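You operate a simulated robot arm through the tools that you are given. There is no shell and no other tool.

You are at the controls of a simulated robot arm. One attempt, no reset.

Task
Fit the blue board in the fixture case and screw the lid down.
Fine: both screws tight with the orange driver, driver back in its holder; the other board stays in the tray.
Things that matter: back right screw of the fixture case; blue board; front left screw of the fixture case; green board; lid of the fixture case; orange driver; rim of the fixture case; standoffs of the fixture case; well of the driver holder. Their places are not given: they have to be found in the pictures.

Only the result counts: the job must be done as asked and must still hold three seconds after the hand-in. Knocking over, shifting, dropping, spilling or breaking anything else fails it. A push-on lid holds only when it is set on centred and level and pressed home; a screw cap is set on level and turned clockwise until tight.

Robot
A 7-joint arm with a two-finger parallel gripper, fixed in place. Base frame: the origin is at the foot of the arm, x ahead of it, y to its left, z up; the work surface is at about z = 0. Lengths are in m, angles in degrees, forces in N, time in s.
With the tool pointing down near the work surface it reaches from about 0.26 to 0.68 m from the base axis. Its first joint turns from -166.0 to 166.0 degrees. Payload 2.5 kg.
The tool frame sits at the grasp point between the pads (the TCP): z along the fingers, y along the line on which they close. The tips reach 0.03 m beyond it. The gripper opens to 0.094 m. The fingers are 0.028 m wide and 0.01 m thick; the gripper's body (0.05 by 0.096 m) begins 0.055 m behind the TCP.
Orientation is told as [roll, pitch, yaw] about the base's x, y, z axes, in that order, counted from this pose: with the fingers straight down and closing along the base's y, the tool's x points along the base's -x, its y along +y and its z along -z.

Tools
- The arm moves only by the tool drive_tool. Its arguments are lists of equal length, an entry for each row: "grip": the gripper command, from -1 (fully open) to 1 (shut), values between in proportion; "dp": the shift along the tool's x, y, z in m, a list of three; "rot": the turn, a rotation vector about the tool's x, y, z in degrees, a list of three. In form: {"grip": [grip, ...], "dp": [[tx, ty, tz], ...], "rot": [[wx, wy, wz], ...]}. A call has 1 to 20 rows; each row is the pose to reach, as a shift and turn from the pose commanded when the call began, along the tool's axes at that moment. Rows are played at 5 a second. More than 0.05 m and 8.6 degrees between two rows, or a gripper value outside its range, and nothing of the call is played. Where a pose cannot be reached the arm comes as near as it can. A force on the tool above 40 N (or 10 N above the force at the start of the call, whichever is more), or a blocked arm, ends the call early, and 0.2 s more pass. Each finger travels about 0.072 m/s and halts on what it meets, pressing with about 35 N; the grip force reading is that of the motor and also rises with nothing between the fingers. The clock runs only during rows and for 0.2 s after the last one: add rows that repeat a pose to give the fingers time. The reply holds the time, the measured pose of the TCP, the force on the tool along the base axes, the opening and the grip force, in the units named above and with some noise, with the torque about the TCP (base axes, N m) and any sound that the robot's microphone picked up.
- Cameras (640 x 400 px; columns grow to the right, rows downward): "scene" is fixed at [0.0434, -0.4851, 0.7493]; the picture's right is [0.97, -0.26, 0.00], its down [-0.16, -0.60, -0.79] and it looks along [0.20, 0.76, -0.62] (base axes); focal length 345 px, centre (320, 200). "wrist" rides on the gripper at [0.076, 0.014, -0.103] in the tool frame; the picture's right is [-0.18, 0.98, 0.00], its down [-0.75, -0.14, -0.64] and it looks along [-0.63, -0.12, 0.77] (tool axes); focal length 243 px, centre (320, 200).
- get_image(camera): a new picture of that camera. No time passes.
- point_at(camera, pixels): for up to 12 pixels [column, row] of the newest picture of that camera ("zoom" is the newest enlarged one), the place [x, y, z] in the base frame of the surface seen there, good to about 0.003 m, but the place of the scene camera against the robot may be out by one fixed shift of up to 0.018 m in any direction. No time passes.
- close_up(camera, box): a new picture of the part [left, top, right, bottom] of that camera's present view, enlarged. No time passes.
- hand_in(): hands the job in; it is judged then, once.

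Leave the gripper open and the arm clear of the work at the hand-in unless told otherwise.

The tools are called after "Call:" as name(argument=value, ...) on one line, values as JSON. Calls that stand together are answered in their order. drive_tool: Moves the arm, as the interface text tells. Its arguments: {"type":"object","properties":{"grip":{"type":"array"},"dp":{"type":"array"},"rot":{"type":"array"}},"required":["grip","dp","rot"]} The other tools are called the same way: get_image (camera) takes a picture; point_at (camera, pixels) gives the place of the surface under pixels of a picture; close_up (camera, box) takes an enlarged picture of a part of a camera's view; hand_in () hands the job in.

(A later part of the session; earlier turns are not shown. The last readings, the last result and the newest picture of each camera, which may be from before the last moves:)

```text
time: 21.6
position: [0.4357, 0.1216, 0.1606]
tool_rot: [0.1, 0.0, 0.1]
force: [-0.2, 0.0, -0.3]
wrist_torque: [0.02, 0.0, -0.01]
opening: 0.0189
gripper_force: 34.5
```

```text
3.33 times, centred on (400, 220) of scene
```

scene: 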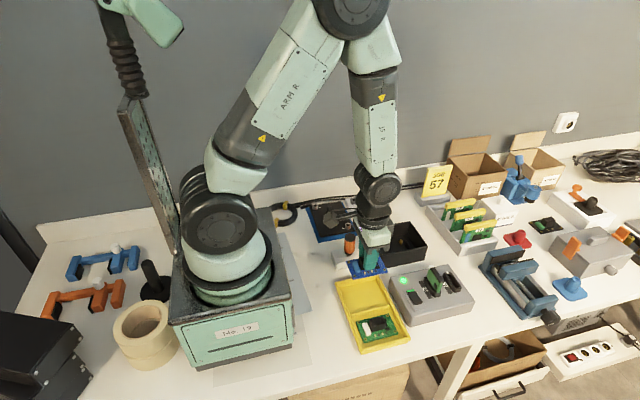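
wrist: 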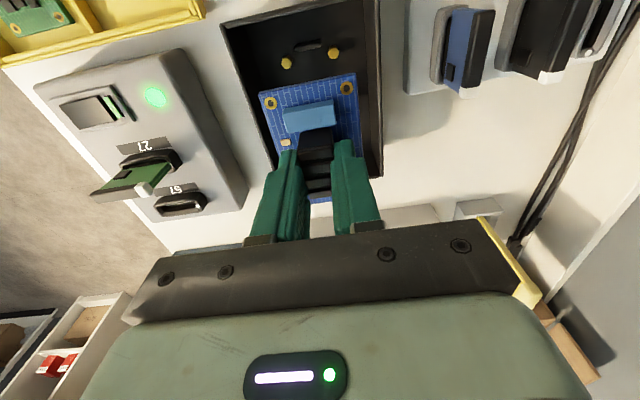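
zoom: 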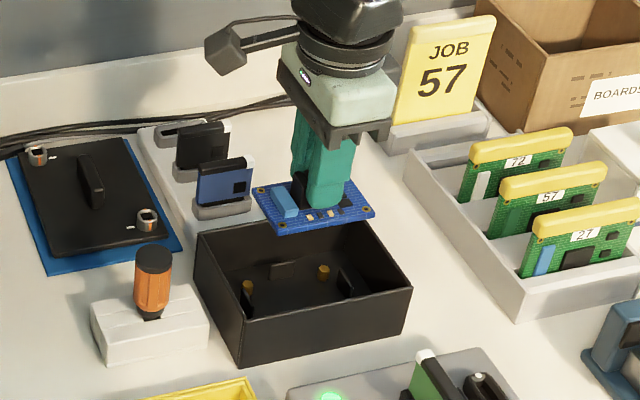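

This is a very useful view: standoff tops at zoom (213,106) and (363,74), board holes at (162,233) and (405,186). I'll get places for all four from this same enlargement (retaken so it is the newest).

Call:
close_up(camera="wrist", box=[220, 30, 420, 155])

Call:
point_at(camera="zoom", pixels=[[213, 106], [363, 74], [162, 233], [405, 186], [209, 106], [217, 106], [359, 74], [367, 74], [280, 55], [285, 60], [150, 233], [420, 186]])

Call:
point_at(camera="zoom", pixels=[[213, 102], [213, 110], [363, 70], [363, 78], [60, 200], [100, 300], [505, 100], [510, 200], [130, 205], [435, 145], [450, 300], [170, 350]])

```text
3.20 times, centred on (320, 92) of wrist
```

zoom: 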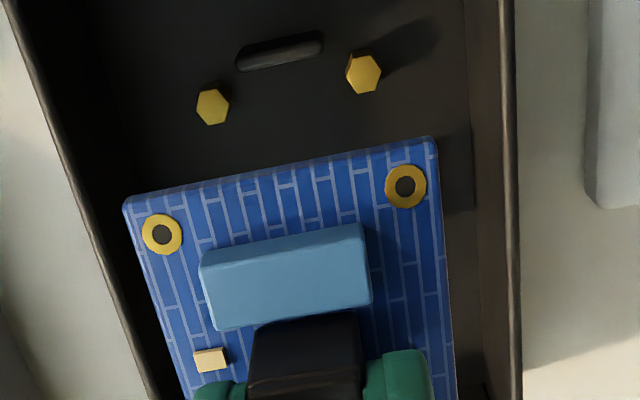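

```text
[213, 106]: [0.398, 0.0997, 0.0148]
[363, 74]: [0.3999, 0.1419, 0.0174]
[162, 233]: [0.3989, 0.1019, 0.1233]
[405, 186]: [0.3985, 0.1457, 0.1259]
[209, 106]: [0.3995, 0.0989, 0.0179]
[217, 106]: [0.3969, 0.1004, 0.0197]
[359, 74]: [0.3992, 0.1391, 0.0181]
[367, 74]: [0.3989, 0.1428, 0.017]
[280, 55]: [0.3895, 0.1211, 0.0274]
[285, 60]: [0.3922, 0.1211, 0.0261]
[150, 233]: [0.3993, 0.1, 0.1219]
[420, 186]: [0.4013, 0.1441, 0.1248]
```

```text
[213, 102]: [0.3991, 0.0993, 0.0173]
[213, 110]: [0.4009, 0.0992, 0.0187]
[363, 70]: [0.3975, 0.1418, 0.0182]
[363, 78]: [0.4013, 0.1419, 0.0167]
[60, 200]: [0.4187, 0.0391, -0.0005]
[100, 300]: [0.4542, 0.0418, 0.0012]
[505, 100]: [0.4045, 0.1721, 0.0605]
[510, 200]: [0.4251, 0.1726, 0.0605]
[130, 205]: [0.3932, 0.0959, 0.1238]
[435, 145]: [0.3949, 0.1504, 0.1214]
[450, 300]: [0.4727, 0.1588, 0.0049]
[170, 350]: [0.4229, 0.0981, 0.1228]
```

Comparing in the same picture: rear holes' mid y ≈ 0.1230 versus standoffs' mid y ≈ 0.1206, x agrees within half a millimetre. So I shift by about −0.0022 in y (+0.0003 in x) and lower the board 0.065 m into the mouth of the case, then look again.

Call:
drive_tool(grip=[1, 1, 1, 1, 1, 1, 1], dp=[[-0.0003, -0.0022, 0.004], [-0.0003, -0.0022, 0.015], [-0.0003, -0.0022, 0.03], [-0.0003, -0.0022, 0.045], [-0.0003, -0.0022, 0.058], [-0.0003, -0.0022, 0.065], [-0.0003, -0.0022, 0.065]], rot=[[0, 0, 0], [0, 0, 0], [0, 0, 0], [0, 0, 0], [0, 0, 0], [0, 0, 0], [0, 0, 0]])

Call:
get_image(camera="wrist")

Call:
close_up(camera="wrist", box=[220, 30, 420, 155])

Call:
close_up(camera="scene", box=[350, 200, 450, 275])

```text
time: 23.2
position: [0.4347, 0.119, 0.0954]
tool_rot: [0.0, -0.1, 0.1]
force: [-0.1, -0.2, -0.5]
wrist_torque: [-0.01, 0.01, 0.0]
opening: 0.019
gripper_force: 35.5
```

```text
taken
```

wrist: 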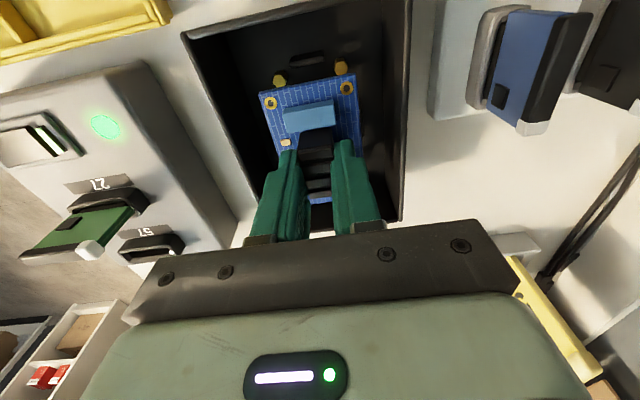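

```text
3.20 times, centred on (320, 92) of wrist
```

zoom: 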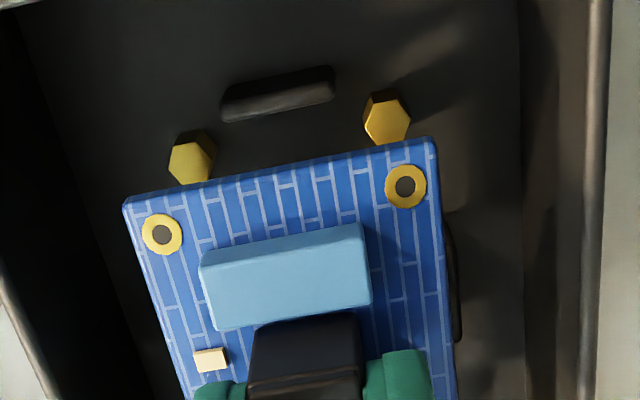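

```text
5.33 times, centred on (400, 238) of scene
```

zoom: 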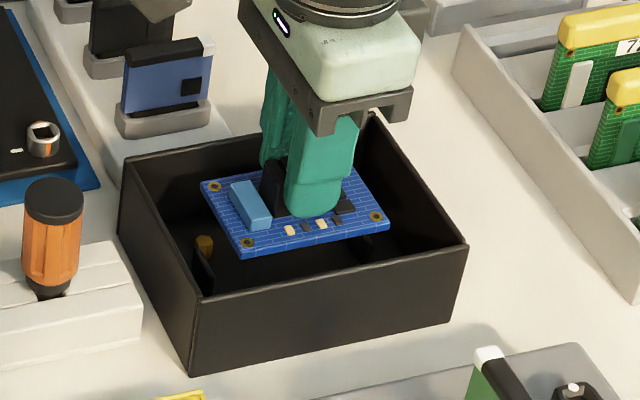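

Both standoffs peek out just behind the board edge: zoom (190,163) and (387,120), holes at (162,233) and (405,186). By geometry y is now aligned to within ~0.3 mm; I'll check x with point readings.

Call:
close_up(camera="wrist", box=[250, 50, 370, 125])

Call:
point_at(camera="zoom", pixels=[[155, 163], [470, 95], [150, 150], [160, 175], [465, 85], [475, 105], [107, 277], [495, 200], [100, 265], [490, 190], [280, 50], [290, 60]])

```text
5.33 times, centred on (310, 88) of wrist
```

zoom: 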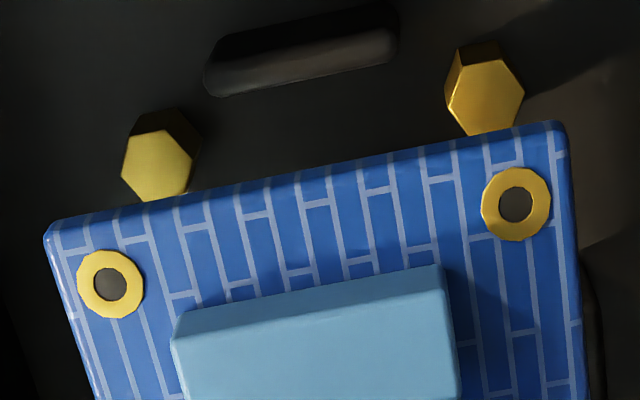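

```text
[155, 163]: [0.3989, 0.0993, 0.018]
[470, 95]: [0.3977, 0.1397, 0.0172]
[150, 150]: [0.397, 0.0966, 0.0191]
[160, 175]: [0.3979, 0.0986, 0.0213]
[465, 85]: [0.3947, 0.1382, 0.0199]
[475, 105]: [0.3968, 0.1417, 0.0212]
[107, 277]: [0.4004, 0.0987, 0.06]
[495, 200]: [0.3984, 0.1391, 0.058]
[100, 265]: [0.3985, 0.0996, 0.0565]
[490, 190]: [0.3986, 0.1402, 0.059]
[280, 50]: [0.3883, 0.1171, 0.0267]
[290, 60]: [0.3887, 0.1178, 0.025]
```

Aligned in y; in x the standoffs are about 1 mm further toward the robot than the holes. I shift 1 mm back in x and lower to just above the ribs (TCP z≈0.068), watching the force.

Call:
drive_tool(grip=[1, 1, 1, 1, 1, 1], dp=[[0.001, 0, 0.004], [0.001, 0, 0.012], [0.001, 0, 0.019], [0.001, 0, 0.024], [0.001, 0, 0.027], [0.001, 0, 0.027]], rot=[[0, 0, 0], [0, 0, 0], [0, 0, 0], [0, 0, 0], [0, 0, 0], [0, 0, 0]])

Call:
close_up(camera="wrist", box=[220, 40, 420, 165])

Call:
close_up(camera="scene", box=[360, 210, 440, 270])

```text
time: 24.6
position: [0.4372, 0.1204, 0.0674]
tool_rot: [0.0, 0.0, 0.0]
force: [0.5, -0.3, -1.1]
wrist_torque: [-0.03, -0.01, -0.02]
opening: 0.0188
gripper_force: 34.4
```

```text
3.20 times, centred on (320, 102) of wrist
```

zoom: 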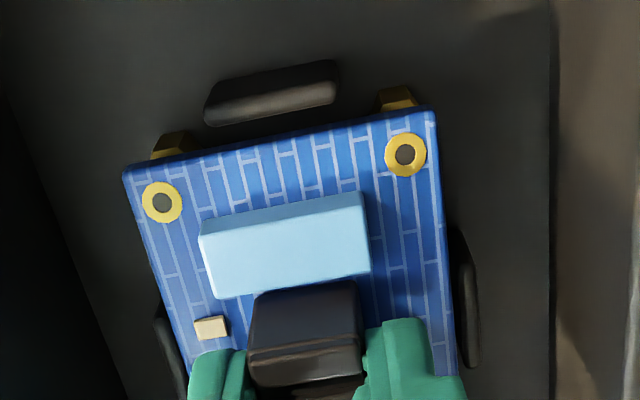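

```text
6.67 times, centred on (400, 240) of scene
```

zoom: 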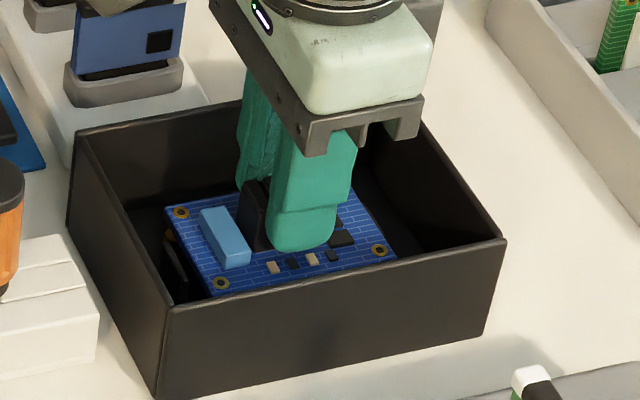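

The board sits evenly between the left and right ribs, whose tops are just at board level; a sliver of the standoffs shows symmetrically. I nudge 0.4 mm (−x) and 0.3 mm (+y) to centre between ribs and lower in small steps by 7 mm.

Call:
drive_tool(grip=[1, 1, 1, 1, 1, 1], dp=[[0.0004, 0.0003, 0.001], [0.0004, 0.0003, 0.003], [0.0004, 0.0003, 0.005], [0.0004, 0.0003, 0.006], [0.0004, 0.0003, 0.007], [0.0004, 0.0003, 0.007]], rot=[[0, 0, 0], [0, 0, 0], [0, 0, 0], [0, 0, 0], [0, 0, 0], [0, 0, 0]])

```text
time: 26.0
position: [0.4341, 0.1196, 0.0607]
tool_rot: [0.0, 0.0, 0.0]
force: [0.5, -0.3, -0.3]
wrist_torque: [0.0, -0.03, -0.01]
opening: 0.0188
gripper_force: 35.2
```

No contact force yet at TCP z≈0.061, so the board has passed between the ribs. Continuing in 1 mm steps to find the standoffs.

Call:
drive_tool(grip=[1, 1, 1, 1], dp=[[0, 0, 0.001], [0, 0, 0.002], [0, 0, 0.003], [0, 0, 0.003]], rot=[[0, 0, 0], [0, 0, 0], [0, 0, 0], [0, 0, 0]])

Call:
close_up(camera="wrist", box=[220, 40, 420, 165])

```text
time: 27.0
position: [0.4364, 0.1198, 0.0585]
tool_rot: [0.0, -0.1, -0.2]
force: [-6.8, -5.5, 31.2]
wrist_torque: [-0.14, 0.2, 0.02]
opening: 0.019
gripper_force: 34.6
```

```text
3.20 times, centred on (320, 102) of wrist
```

zoom: 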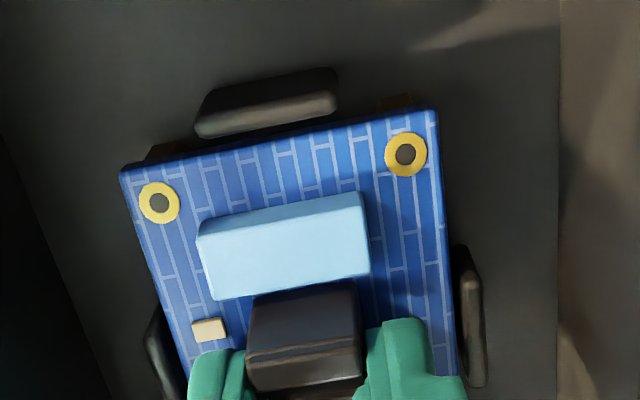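

Firm contact: 31 N up at TCP z≈0.058, which matches the board resting on the standoffs (0.018 + board + grip height). I ease up 0.8 mm to relax the load before letting go.

Call:
drive_tool(grip=[1, 1, 1], dp=[[0, 0, -0.0004], [0, 0, -0.0008], [0, 0, -0.0008]], rot=[[0, 0, 0], [0, 0, 0], [0, 0, 0]])

Call:
close_up(camera="wrist", box=[250, 50, 390, 160])

Call:
close_up(camera="scene", box=[370, 215, 430, 260])

```text
time: 27.8
position: [0.4359, 0.1204, 0.0581]
tool_rot: [0.0, -0.2, 0.0]
force: [2.8, -1.1, 6.9]
wrist_torque: [-0.02, -0.27, 0.01]
opening: 0.019
gripper_force: 35.5
```

```text
3.64 times, centred on (320, 105) of wrist
```

zoom: 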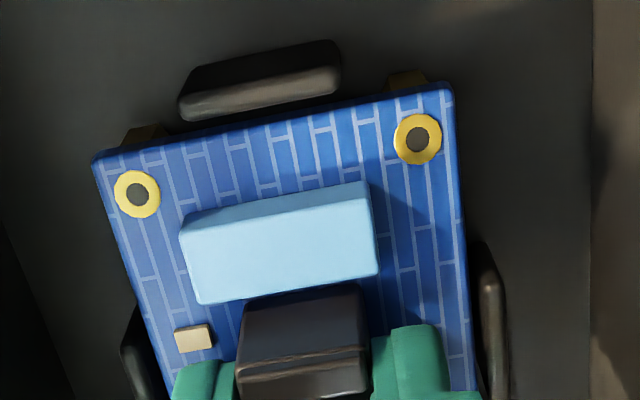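

```text
8.89 times, centred on (400, 238) of scene
```

zoom: 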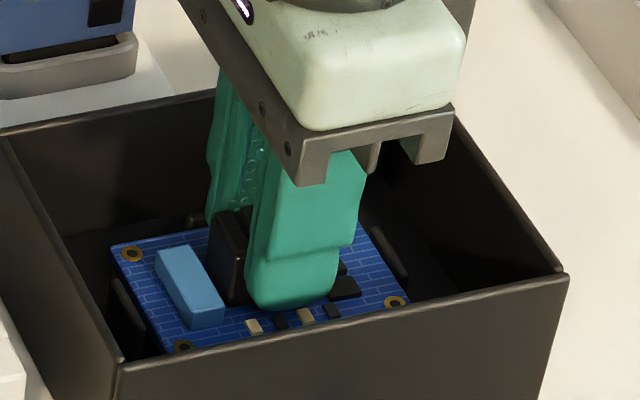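

The load dropped to about 7 N with the board resting between all four ribs. I open the fingers slowly to about 0.035 and let the board settle.

Call:
drive_tool(grip=[0.55, 0.45, 0.35, 0.25, 0.25], dp=[[0, 0, 0], [0, 0, 0], [0, 0, 0], [0, 0, 0], [0, 0, 0]], rot=[[0, 0, 0], [0, 0, 0], [0, 0, 0], [0, 0, 0], [0, 0, 0]])

Call:
close_up(camera="wrist", box=[250, 50, 390, 160])

Call:
close_up(camera="scene", box=[370, 215, 430, 260])

```text
time: 29.0
position: [0.4362, 0.1196, 0.0587]
tool_rot: [0.1, -0.1, 0.1]
force: [0.3, 0.4, 0.0]
wrist_torque: [0.0, 0.02, 0.0]
opening: 0.0353
gripper_force: 0.0
```

```text
3.64 times, centred on (320, 105) of wrist
```

zoom: 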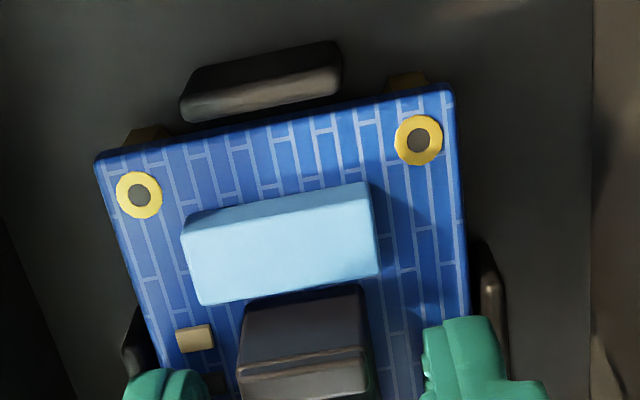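

```text
8.89 times, centred on (400, 238) of scene
```

zoom: 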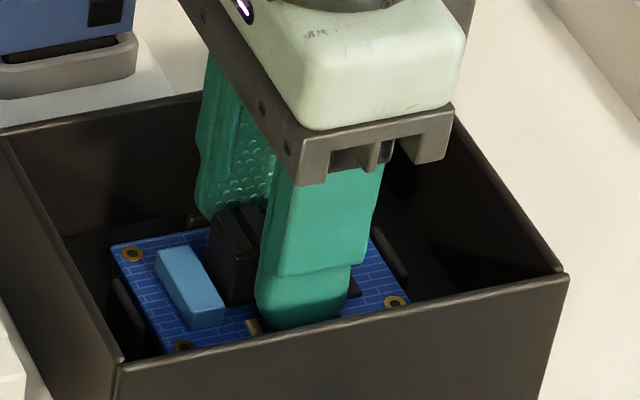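

The board is released and lies between the ribs. I raise the arm straight up 0.13 m and check how it lies.

Call:
drive_tool(grip=[0.25, 0.25, 0.25, 0.25, 0.25, 0.25], dp=[[0, 0, -0.01], [0, 0, -0.03], [0, 0, -0.06], [0, 0, -0.1], [0, 0, -0.14], [0, 0, -0.14]], rot=[[0, 0, 0], [0, 0, 0], [0, 0, 0], [0, 0, 0], [0, 0, 0], [0, 0, 0]])

Call:
get_image(camera="wrist")

Call:
close_up(camera="wrist", box=[220, 30, 420, 155])

Call:
close_up(camera="scene", box=[350, 205, 440, 265])

```text
time: 30.4
position: [0.4364, 0.1187, 0.1985]
tool_rot: [0.0, 0.0, 0.0]
force: [0.2, 0.7, 0.6]
wrist_torque: [0.0, 0.03, 0.0]
opening: 0.0353
gripper_force: 0.0
```

```text
taken
```

wrist: 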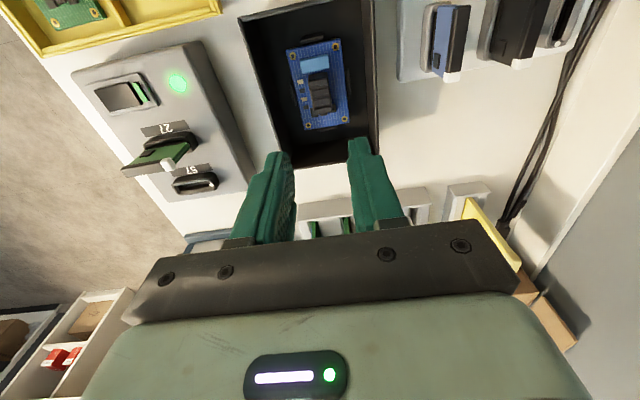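

```text
3.20 times, centred on (320, 92) of wrist
```

zoom: 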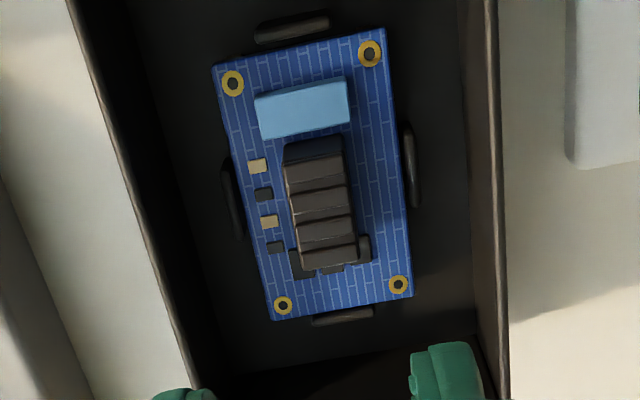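

```text
6.67 times, centred on (395, 235) of scene
```

zoom: 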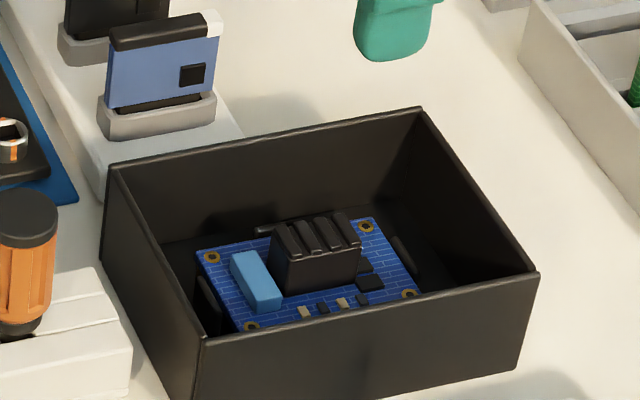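

The board lies squarely inside all four ribs. I'll check that it's level by reading heights at its four corners.

Call:
close_up(camera="wrist", box=[260, 30, 400, 140])

Call:
point_at(camera="wrist", pixels=[[293, 56], [335, 46], [308, 125], [344, 119], [290, 52], [339, 42], [306, 128], [347, 121], [316, 70], [326, 127], [312, 40], [328, 130]])

```text
3.64 times, centred on (330, 85) of wrist
```

zoom: 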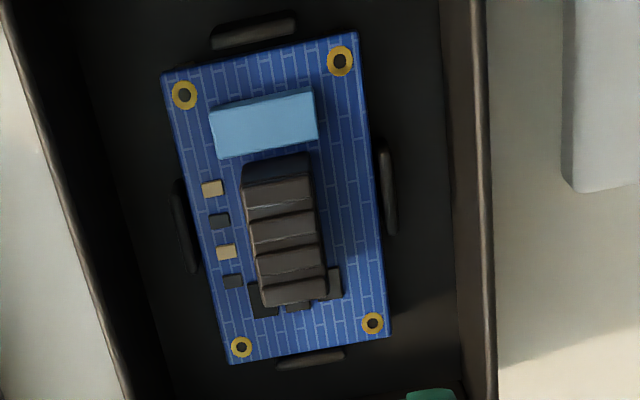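

```text
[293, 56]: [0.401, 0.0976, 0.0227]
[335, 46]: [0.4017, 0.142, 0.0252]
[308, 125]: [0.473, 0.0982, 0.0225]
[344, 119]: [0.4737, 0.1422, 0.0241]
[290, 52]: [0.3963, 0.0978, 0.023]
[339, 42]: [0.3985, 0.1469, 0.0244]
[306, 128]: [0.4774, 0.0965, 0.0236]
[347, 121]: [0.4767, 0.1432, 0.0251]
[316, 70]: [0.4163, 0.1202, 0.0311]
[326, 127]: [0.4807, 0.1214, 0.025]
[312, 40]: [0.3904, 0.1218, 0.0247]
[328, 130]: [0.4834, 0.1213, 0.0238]
```

Heights are about 0.0225–0.025 everywhere (a board on a rib would read ~0.032 there), so it appears seated. One more set of samples to average out the noise.

Call:
point_at(camera="zoom", pixels=[[190, 130], [200, 160], [205, 270], [225, 330], [350, 90], [360, 140], [370, 260], [380, 300], [182, 240], [388, 180], [183, 95], [340, 62]])

Call:
point_at(camera="zoom", pixels=[[195, 150], [215, 300], [235, 345], [180, 110], [355, 120], [365, 200], [375, 280], [372, 323], [177, 220], [386, 160], [470, 100], [485, 300]])

```text
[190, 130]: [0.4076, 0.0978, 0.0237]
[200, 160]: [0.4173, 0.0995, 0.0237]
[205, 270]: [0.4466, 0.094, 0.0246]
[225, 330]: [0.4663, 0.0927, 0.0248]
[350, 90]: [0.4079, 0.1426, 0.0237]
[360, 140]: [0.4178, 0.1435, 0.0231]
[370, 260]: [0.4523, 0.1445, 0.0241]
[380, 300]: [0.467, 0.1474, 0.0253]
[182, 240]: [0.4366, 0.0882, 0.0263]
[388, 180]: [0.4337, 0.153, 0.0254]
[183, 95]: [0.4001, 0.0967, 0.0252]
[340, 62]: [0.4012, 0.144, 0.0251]
```

```text
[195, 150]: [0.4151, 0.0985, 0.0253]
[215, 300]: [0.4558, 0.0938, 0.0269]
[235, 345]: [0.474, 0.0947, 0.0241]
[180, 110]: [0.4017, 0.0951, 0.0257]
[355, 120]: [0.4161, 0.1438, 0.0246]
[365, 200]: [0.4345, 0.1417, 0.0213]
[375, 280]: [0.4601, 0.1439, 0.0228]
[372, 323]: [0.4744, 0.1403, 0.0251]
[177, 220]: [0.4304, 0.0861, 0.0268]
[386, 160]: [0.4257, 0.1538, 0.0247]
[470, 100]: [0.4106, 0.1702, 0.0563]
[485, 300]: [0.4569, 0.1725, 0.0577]
```

The samples average z≈0.0243 with no tilt, so the board is seated on all standoffs. Now the lid: I move to above its handle at about (0.297, 0.298, 0.20), turning the tool +90° in yaw so the fingers can close across the handle, gripper opening wider on the way.

Call:
drive_tool(grip=[0, 0, 0, 0, 0, 0, 0, 0, 0, 0, 0, 0], dp=[[0.0126, 0.0162, 0], [0.0252, 0.0324, 0], [0.0378, 0.0486, 0], [0.0504, 0.0648, 0], [0.063, 0.081, 0], [0.0757, 0.0973, 0], [0.0883, 0.1135, 0], [0.1009, 0.1297, 0], [0.1135, 0.1459, 0], [0.1261, 0.1621, 0], [0.1387, 0.1783, 0], [0.1387, 0.1783, 0]], rot=[[0, 0, -8.2], [0, 0, -16.4], [0, 0, -24.6], [0, 0, -32.8], [0, 0, -41], [0, 0, -49.2], [0, 0, -57.4], [0, 0, -65.6], [0, 0, -73.8], [0, 0, -82], [0, 0, -90], [0, 0, -90]])

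Call:
get_image(camera="wrist")

Call:
get_image(camera="scene")

```text
time: 33.0
position: [0.2967, 0.301, 0.1976]
tool_rot: [0.0, 0.0, 90.1]
force: [0.3, 0.5, 0.4]
wrist_torque: [0.02, 0.02, 0.01]
opening: 0.0471
gripper_force: 0.0
```

```text
taken
```

wrist: 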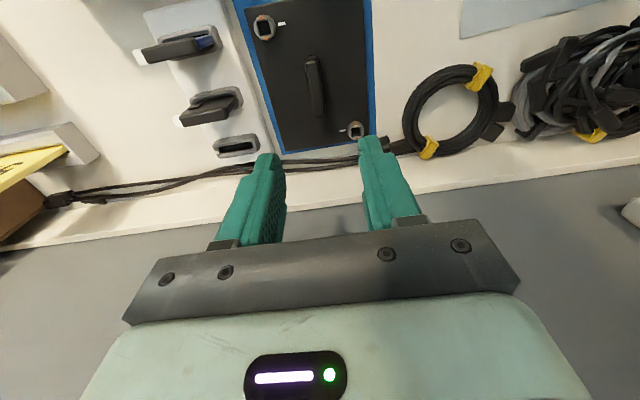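

```text
taken
```

scene: 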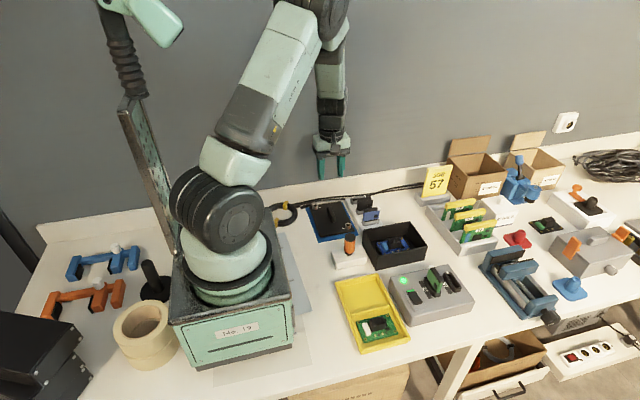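

The lid is straight ahead in the wrist view, (240–375, 0–150), the handle at (303–326, 52–118), the yaw reads 90.1. I'll enlarge and measure handle, lid edges and screws.

Call:
close_up(camera="wrist", box=[210, 0, 410, 160])

Call:
point_at(camera="wrist", pixels=[[248, 10], [362, 5], [283, 147], [367, 128], [275, 120], [364, 60], [304, 62], [316, 60], [314, 112], [323, 112], [264, 27], [355, 130]])

```text
2.50 times, centred on (310, 80) of wrist
```

zoom: 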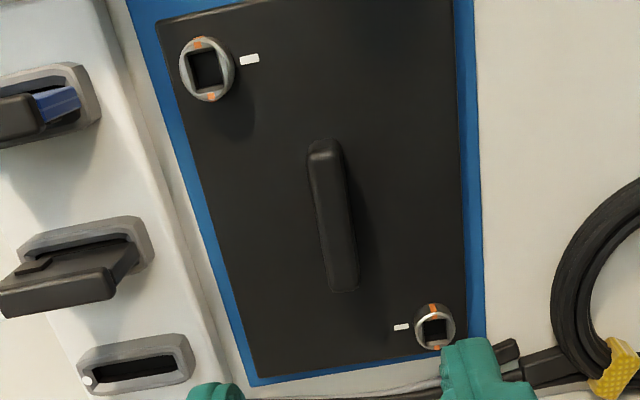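

```text
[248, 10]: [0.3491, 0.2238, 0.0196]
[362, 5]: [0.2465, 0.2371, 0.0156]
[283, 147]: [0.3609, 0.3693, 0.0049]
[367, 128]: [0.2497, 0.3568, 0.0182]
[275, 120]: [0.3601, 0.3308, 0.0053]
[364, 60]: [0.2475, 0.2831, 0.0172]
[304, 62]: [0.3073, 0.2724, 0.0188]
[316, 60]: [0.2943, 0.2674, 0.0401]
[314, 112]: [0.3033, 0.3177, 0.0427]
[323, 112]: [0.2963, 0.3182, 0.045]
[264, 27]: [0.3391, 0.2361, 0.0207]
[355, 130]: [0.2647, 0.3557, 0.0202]
```

Handle spans y≈0.268–0.320 at x≈0.298, top z≈0.044; the lid seems turned by about −1.5° on its mat. I'll read its edges just inside the outline: near corner zoom (165,30), left edge, far edge and right edge.

Call:
point_at(camera="zoom", pixels=[[166, 32], [190, 120], [215, 210], [240, 300], [262, 368], [300, 364], [400, 352], [463, 340], [463, 250], [457, 120], [448, 20], [320, 12]])

Call:
point_at(camera="zoom", pixels=[[315, 165], [325, 160], [335, 160], [318, 200], [330, 200], [342, 200], [325, 240], [338, 240], [350, 240], [335, 280], [345, 280], [355, 280]])

```text
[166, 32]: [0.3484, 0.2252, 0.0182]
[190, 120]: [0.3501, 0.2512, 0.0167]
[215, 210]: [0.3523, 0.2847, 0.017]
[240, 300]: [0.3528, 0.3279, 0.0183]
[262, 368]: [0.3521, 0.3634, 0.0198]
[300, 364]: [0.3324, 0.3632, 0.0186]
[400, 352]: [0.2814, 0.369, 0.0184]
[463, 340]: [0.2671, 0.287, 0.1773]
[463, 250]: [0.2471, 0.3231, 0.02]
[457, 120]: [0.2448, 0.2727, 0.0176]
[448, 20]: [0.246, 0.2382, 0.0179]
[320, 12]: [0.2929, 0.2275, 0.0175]
```

```text
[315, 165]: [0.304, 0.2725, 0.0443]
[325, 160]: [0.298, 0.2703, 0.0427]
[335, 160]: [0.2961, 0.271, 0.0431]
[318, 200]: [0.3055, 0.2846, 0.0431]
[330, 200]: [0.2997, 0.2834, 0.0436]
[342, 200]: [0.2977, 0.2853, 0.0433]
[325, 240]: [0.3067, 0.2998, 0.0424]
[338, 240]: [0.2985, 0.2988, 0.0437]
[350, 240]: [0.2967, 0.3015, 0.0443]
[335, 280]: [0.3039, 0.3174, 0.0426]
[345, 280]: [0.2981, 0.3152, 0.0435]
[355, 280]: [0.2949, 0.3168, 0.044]
```

The lid measures about 0.106 × 0.146 m, centred near (0.2995, 0.295), with the handle on the centre, ~0.010 thick in x. I centre over (0.300, 0.295) and lower so the tips stop ~5 mm above the lid plate.

Call:
drive_tool(grip=[0, 0, 0, 0, 0, 0, 0], dp=[[0.003, -0.003, 0.03], [0.003, -0.003, 0.065], [0.003, -0.003, 0.1], [0.003, -0.003, 0.125], [0.003, -0.003, 0.138], [0.003, -0.003, 0.144], [0.003, -0.003, 0.144]], rot=[[0, 0, 0], [0, 0, 0], [0, 0, 0], [0, 0, 0], [0, 0, 0], [0, 0, 0], [0, 0, 0]])

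Call:
get_image(camera="wrist")

Call:
close_up(camera="scene", box=[290, 170, 390, 250])

```text
time: 34.6
position: [0.3003, 0.2955, 0.0538]
tool_rot: [0.0, 0.0, 90.0]
force: [0.9, 0.3, 1.3]
wrist_torque: [0.0, 0.0, 0.0]
opening: 0.047
gripper_force: 0.1
```

```text
taken
```

wrist: 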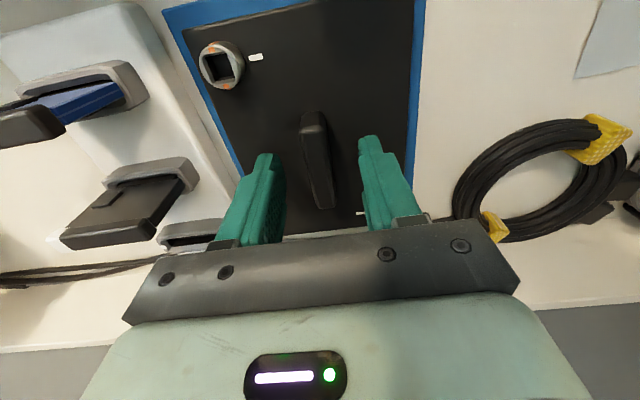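

```text
5.00 times, centred on (340, 210) of scene
```

zoom: 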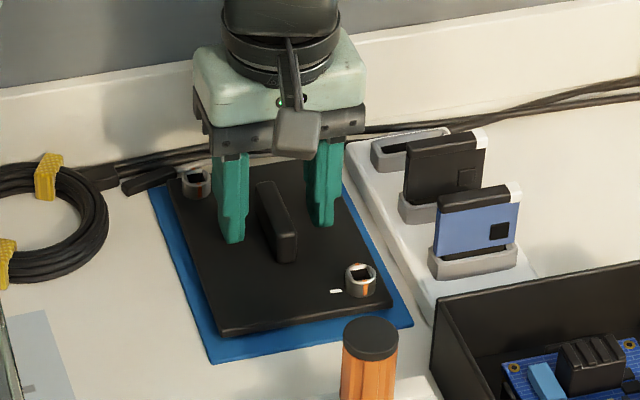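

The fingers straddle the handle. I go down 2.5 mm more and close on it.

Call:
drive_tool(grip=[0, 0.3, 0.6, 1, 1, 1, 1], dp=[[0, 0, 0.0025], [0, 0, 0.0025], [0, 0, 0.0025], [0, 0, 0.0025], [0, 0, 0.0025], [0, 0, 0.0025], [0, 0, 0.0025]], rot=[[0, 0, 0], [0, 0, 0], [0, 0, 0], [0, 0, 0], [0, 0, 0], [0, 0, 0], [0, 0, 0]])

Call:
get_image(camera="wrist")

```text
time: 36.2
position: [0.2992, 0.2966, 0.0508]
tool_rot: [0.0, 0.0, 90.1]
force: [0.4, 0.0, -0.2]
wrist_torque: [-0.01, -0.05, 0.02]
opening: 0.0131
gripper_force: 35.1
```

```text
taken
```

wrist: 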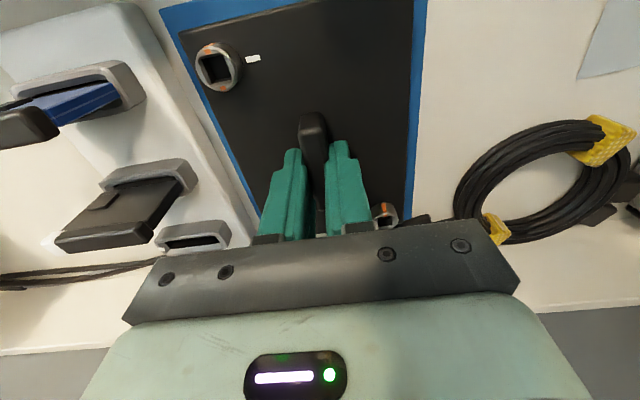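

The handle (0.0131 thick) is gripped at 35 N. I lift very gently 15 mm and check that the lid comes along.

Call:
drive_tool(grip=[1, 1, 1, 1, 1, 1, 1, 1], dp=[[0, 0, -0.001], [0, 0, -0.003], [0, 0, -0.005], [0, 0, -0.008], [0, 0, -0.011], [0, 0, -0.015], [0, 0, -0.015], [0, 0, -0.015]], rot=[[0, 0, 0], [0, 0, 0], [0, 0, 0], [0, 0, 0], [0, 0, 0], [0, 0, 0], [0, 0, 0], [0, 0, 0]])

Call:
get_image(camera="wrist")

Call:
close_up(camera="scene", box=[290, 170, 390, 250])

```text
time: 38.0
position: [0.3005, 0.2952, 0.0674]
tool_rot: [0.0, 0.0, 90.0]
force: [-0.3, 0.1, -1.3]
wrist_torque: [-0.03, -0.03, 0.0]
opening: 0.013
gripper_force: 34.6
```

```text
taken
```

wrist: 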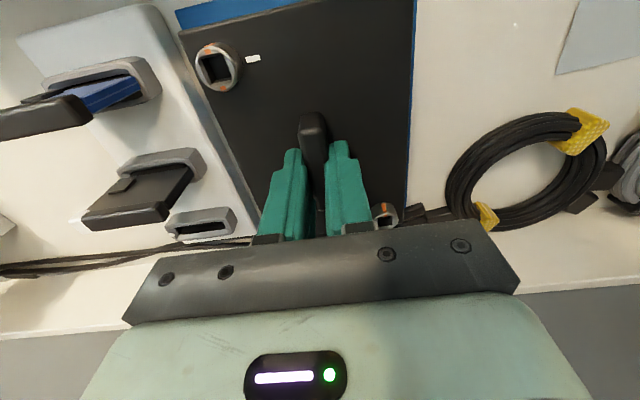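

```text
5.00 times, centred on (340, 210) of scene
```

zoom: 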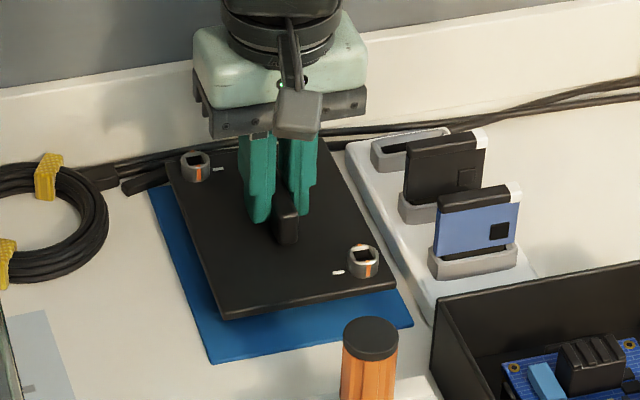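

The lid came up level with the gripper. I lift it another 0.11 m slowly and look at it from both cameras.

Call:
drive_tool(grip=[1, 1, 1, 1, 1, 1, 1, 1, 1, 1, 1, 1], dp=[[0, 0, -0.004], [0, 0, -0.012], [0, 0, -0.022], [0, 0, -0.034], [0, 0, -0.046], [0, 0, -0.058], [0, 0, -0.07], [0, 0, -0.082], [0, 0, -0.094], [0, 0, -0.104], [0, 0, -0.11], [0, 0, -0.11]], rot=[[0, 0, 0], [0, 0, 0], [0, 0, 0], [0, 0, 0], [0, 0, 0], [0, 0, 0], [0, 0, 0], [0, 0, 0], [0, 0, 0], [0, 0, 0], [0, 0, 0], [0, 0, 0]])

Call:
get_image(camera="wrist")

Call:
close_up(camera="scene", box=[270, 120, 410, 230])

```text
time: 40.6
position: [0.2999, 0.2951, 0.1781]
tool_rot: [0.0, 0.1, 90.0]
force: [-0.1, -0.2, -1.2]
wrist_torque: [0.01, -0.01, -0.01]
opening: 0.013
gripper_force: 34.9
```

```text
taken
```

wrist: 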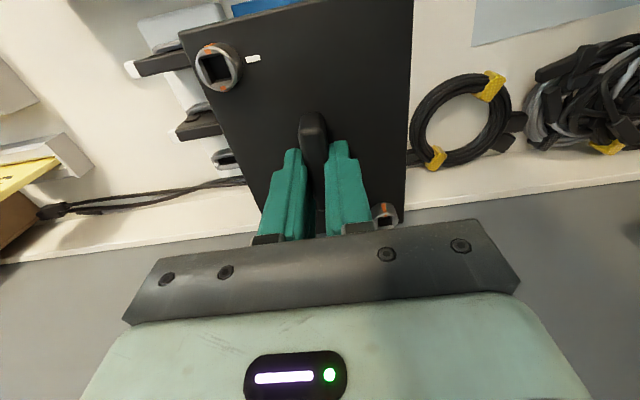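

```text
3.64 times, centred on (340, 175) of scene
```

zoom: 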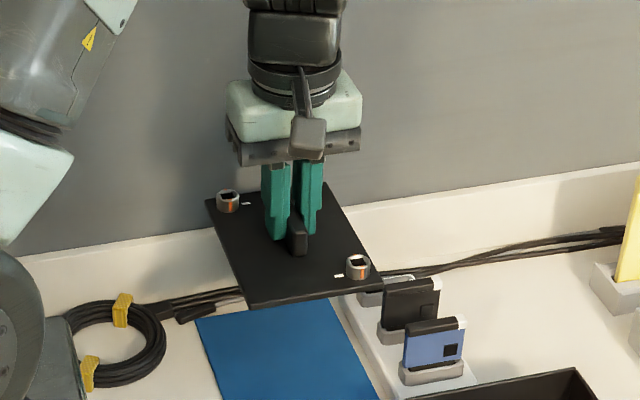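

The lid hangs level at z≈0.18. I'll enlarge to check its squareness and centring in the gripper: near-left corner about (179,33), right edge about (409,100), screws at (217,67) and (386,215).

Call:
close_up(camera="wrist", box=[160, 0, 320, 100])

Call:
close_up(camera="wrist", box=[340, 140, 440, 240])

Call:
close_up(camera="wrist", box=[180, 130, 340, 250])

```text
4.00 times, centred on (240, 50) of wrist
```

zoom: 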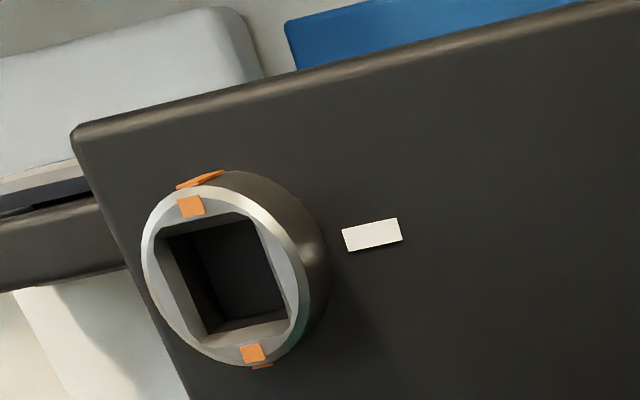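

```text
4.00 times, centred on (390, 190) of wrist
```

zoom: 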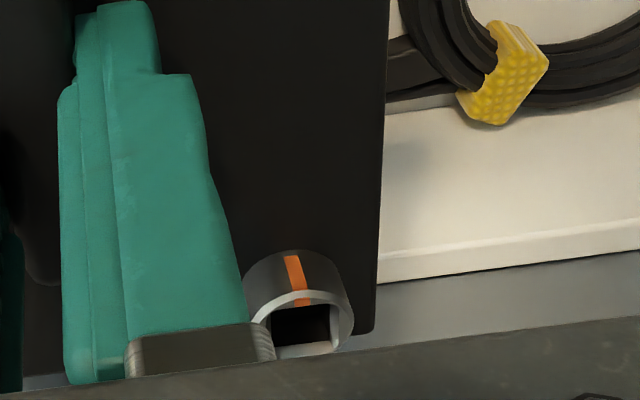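

```text
3.33 times, centred on (260, 190) of wrist
```

zoom: 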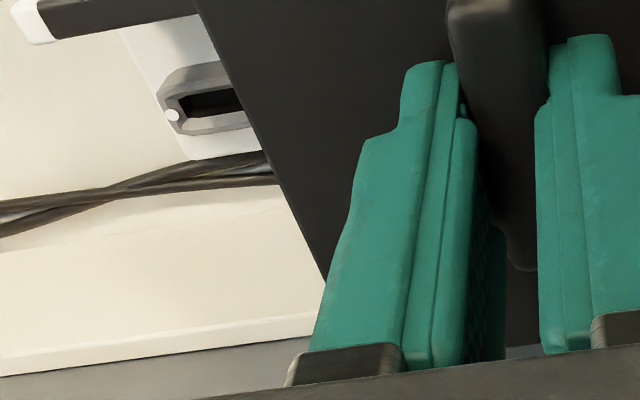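

By camera geometry the lid is square in the gripper; its edges lie at tool y −0.0533/+0.0531 and tool x +0.075/−0.0715, so its centre is about 1.8 mm toward tool +x. From the earlier pictures the case centre in the same coordinates is about (0.4353, 0.1194). Before swinging the lid over, I check the height of things nearby, like the JOB sign at (437,183) and the cards.

Call:
get_image(camera="scene")

Call:
point_at(camera="scene", pixels=[[428, 168], [452, 168], [437, 185], [372, 211], [361, 203], [350, 226], [460, 202], [368, 231], [395, 223], [412, 222], [427, 247], [377, 265]])

```text
taken
```

scene: 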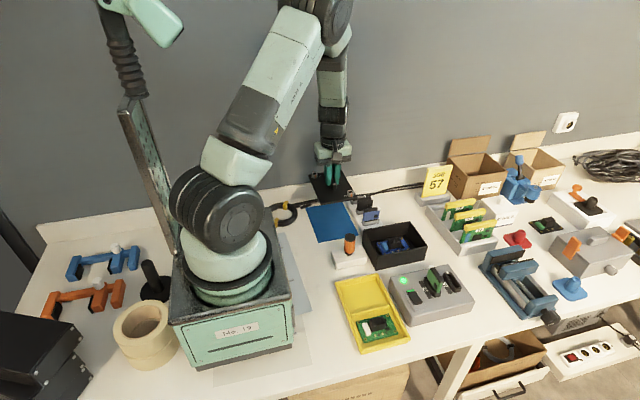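

```text
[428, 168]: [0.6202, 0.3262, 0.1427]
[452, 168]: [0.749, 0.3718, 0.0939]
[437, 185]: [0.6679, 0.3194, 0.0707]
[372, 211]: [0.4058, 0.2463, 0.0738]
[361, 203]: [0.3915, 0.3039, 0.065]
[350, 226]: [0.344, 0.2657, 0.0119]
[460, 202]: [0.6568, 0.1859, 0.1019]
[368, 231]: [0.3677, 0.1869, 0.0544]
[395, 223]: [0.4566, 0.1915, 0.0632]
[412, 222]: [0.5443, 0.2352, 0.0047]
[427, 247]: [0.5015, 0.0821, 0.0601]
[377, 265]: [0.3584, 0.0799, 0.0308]
```

Nothing near the path is higher than about 0.10 m (cards 0.074, driver 0.097). I raise the lid a further 3 cm while swinging it over the case and turning it back by 90°.

Call:
drive_tool(grip=[1, 1, 1, 1, 1, 1, 1, 1, 1, 1, 1, 1, 1, 1, 1], dp=[[0.004, -0.003, -0.01], [0.012, -0.0094, -0.02], [0.026, -0.0203, -0.03], [0.042, -0.0329, -0.03], [0.059, -0.0462, -0.03], [0.076, -0.0595, -0.03], [0.093, -0.0728, -0.03], [0.11, -0.0861, -0.03], [0.127, -0.0994, -0.03], [0.143, -0.1119, -0.03], [0.158, -0.1236, -0.03], [0.169, -0.1322, -0.03], [0.176, -0.1377, -0.03], [0.176, -0.1377, -0.03], [0.176, -0.1377, -0.03]], rot=[[0, 0, 3], [0, 0, 9], [0, 0, 16.5], [0, 0, 24.5], [0, 0, 32.5], [0, 0, 40.5], [0, 0, 48.5], [0, 0, 56.5], [0, 0, 64.5], [0, 0, 72.5], [0, 0, 80], [0, 0, 86.5], [0, 0, 90], [0, 0, 90], [0, 0, 90]])

Call:
get_image(camera="wrist")

Call:
close_up(camera="scene", box=[330, 140, 480, 280])

```text
time: 43.8
position: [0.437, 0.1188, 0.2064]
tool_rot: [0.0, 0.0, 0.0]
force: [0.9, -0.2, -0.1]
wrist_torque: [-0.01, -0.01, 0.0]
opening: 0.013
gripper_force: 35.2
```

```text
taken
```

wrist: 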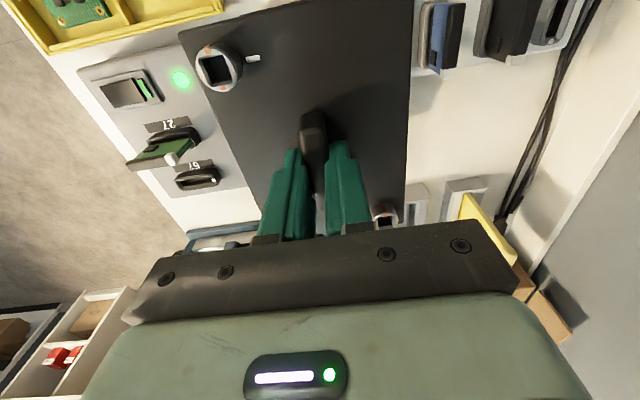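

```text
2.86 times, centred on (405, 210) of scene
```

zoom: 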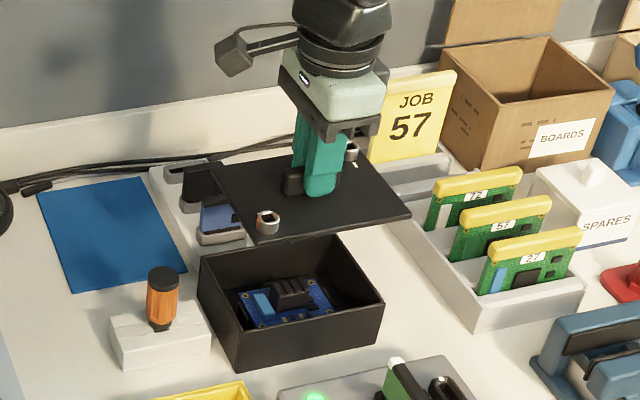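

The lid hovers square over the case, screws at its front-left and back-right corners as seen by the scene camera — matching the names in the task. I lower it to about 2 cm above the rim and compare edges in the scene camera.

Call:
drive_tool(grip=[1, 1, 1, 1, 1, 1, 1, 1], dp=[[0, 0, 0.005], [0, 0, 0.018], [0, 0, 0.033], [0, 0, 0.048], [0, 0, 0.063], [0, 0, 0.075], [0, 0, 0.082], [0, 0, 0.082]], rot=[[0, 0, 0], [0, 0, 0], [0, 0, 0], [0, 0, 0], [0, 0, 0], [0, 0, 0], [0, 0, 0], [0, 0, 0]])

Call:
get_image(camera="wrist")

Call:
close_up(camera="scene", box=[345, 190, 445, 270])

```text
time: 45.6
position: [0.4399, 0.1199, 0.1247]
tool_rot: [0.0, -0.1, 0.0]
force: [0.9, -0.1, -1.0]
wrist_torque: [0.02, 0.04, 0.01]
opening: 0.013
gripper_force: 34.6
```

```text
taken
```

wrist: 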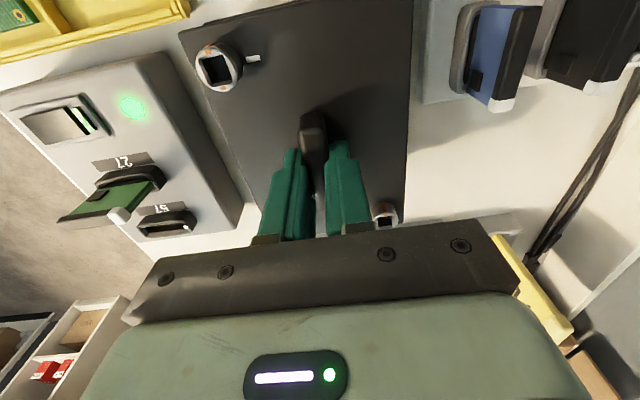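

```text
5.00 times, centred on (395, 230) of scene
```

zoom: 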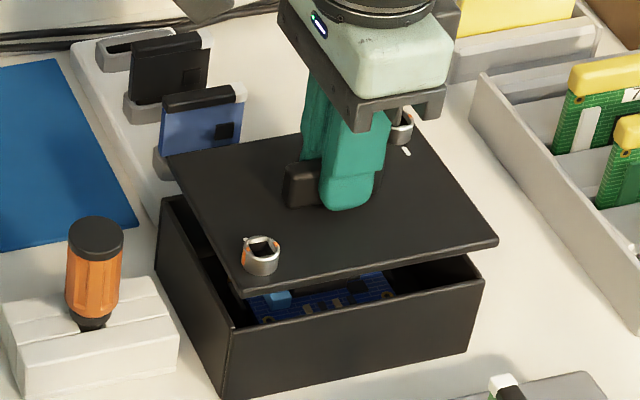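

The lid is about 2 cm above the rim. I'll enlarge the three visible corners (front-left, front-right, back-left) for a precise comparison of lid and rim.

Call:
close_up(camera="scene", box=[360, 230, 408, 260])

Call:
close_up(camera="scene", box=[406, 226, 454, 256])

Call:
close_up(camera="scene", box=[352, 212, 400, 242])

```text
13.33 times, centred on (384, 245) of scene
```

zoom: 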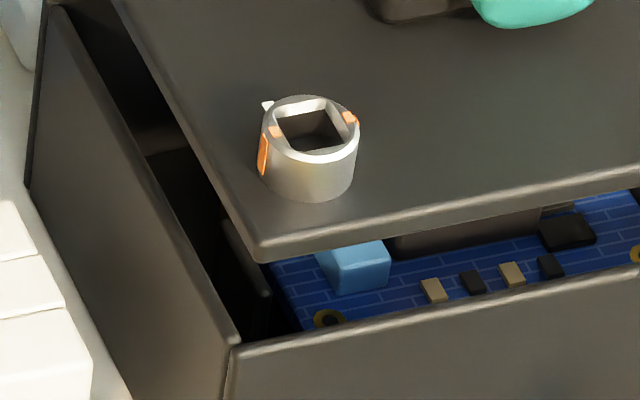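

```text
13.33 times, centred on (430, 241) of scene
```

zoom: 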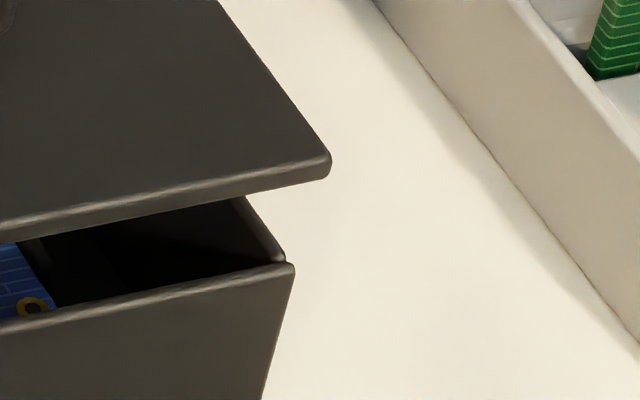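

```text
13.33 times, centred on (376, 227) of scene
```

zoom: 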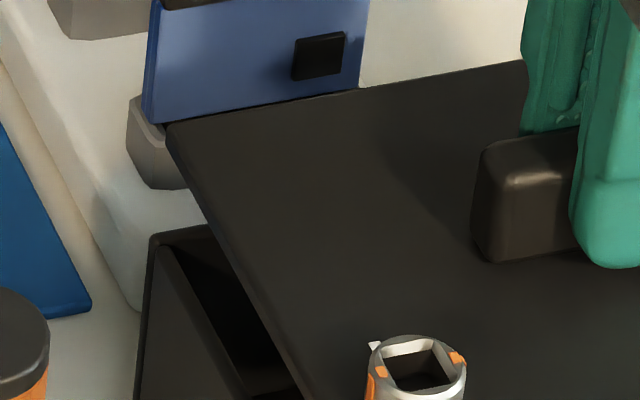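

Comparing the three corners by geometry, the lid outline is within about 1 mm of the rim outline in x (+0.7 mm) and y (−0.5…−1 mm). I lower to about 8 mm above the rim and re-check there, where the comparison is more certain.

Call:
drive_tool(grip=[1, 1, 1, 1, 1], dp=[[0, 0, 0.005], [0, 0, 0.01], [0, 0, 0.014], [0, 0, 0.0165], [0, 0, 0.0165]], rot=[[0, 0, 0], [0, 0, 0], [0, 0, 0], [0, 0, 0], [0, 0, 0]])

Call:
close_up(camera="scene", box=[360, 230, 408, 260])

Call:
close_up(camera="scene", box=[406, 226, 454, 256])

Call:
close_up(camera="scene", box=[352, 212, 400, 242])

Call:
get_image(camera="wrist")

```text
time: 46.8
position: [0.4378, 0.1183, 0.1077]
tool_rot: [0.0, 0.0, 0.0]
force: [-0.5, 0.8, -0.6]
wrist_torque: [-0.02, 0.01, 0.02]
opening: 0.0132
gripper_force: 35.0
```

```text
13.33 times, centred on (384, 245) of scene
```

zoom: 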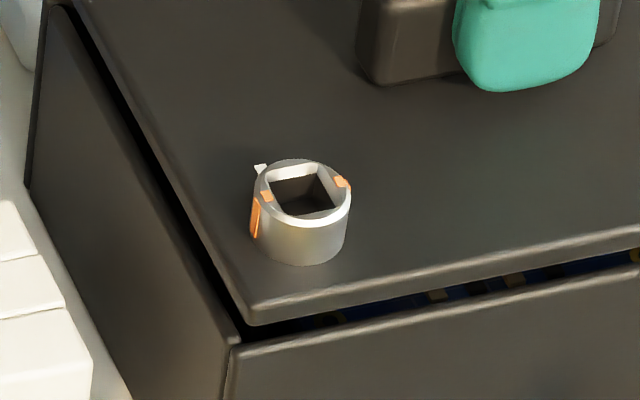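

```text
13.33 times, centred on (430, 241) of scene
```

zoom: 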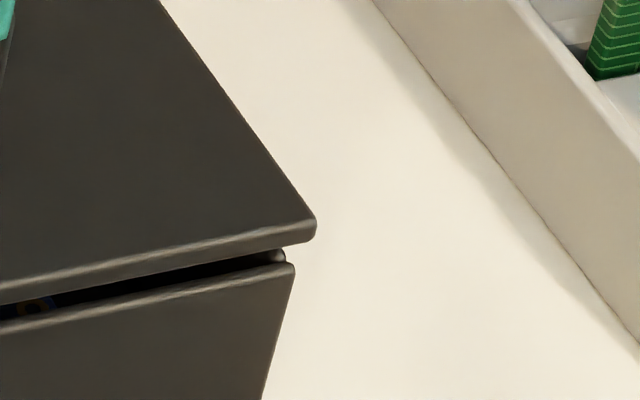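

```text
13.33 times, centred on (376, 227) of scene
```

zoom: 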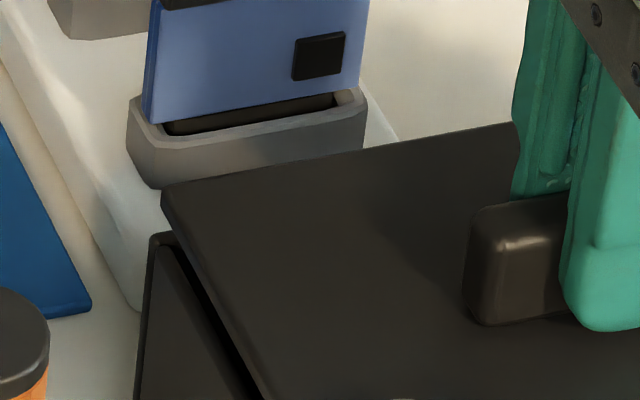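

```text
taken
```

wrist: 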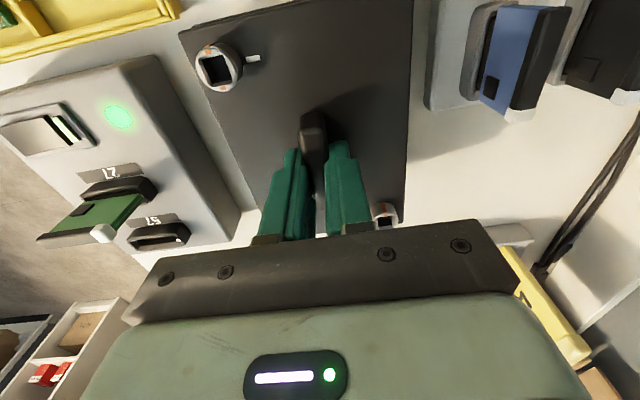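

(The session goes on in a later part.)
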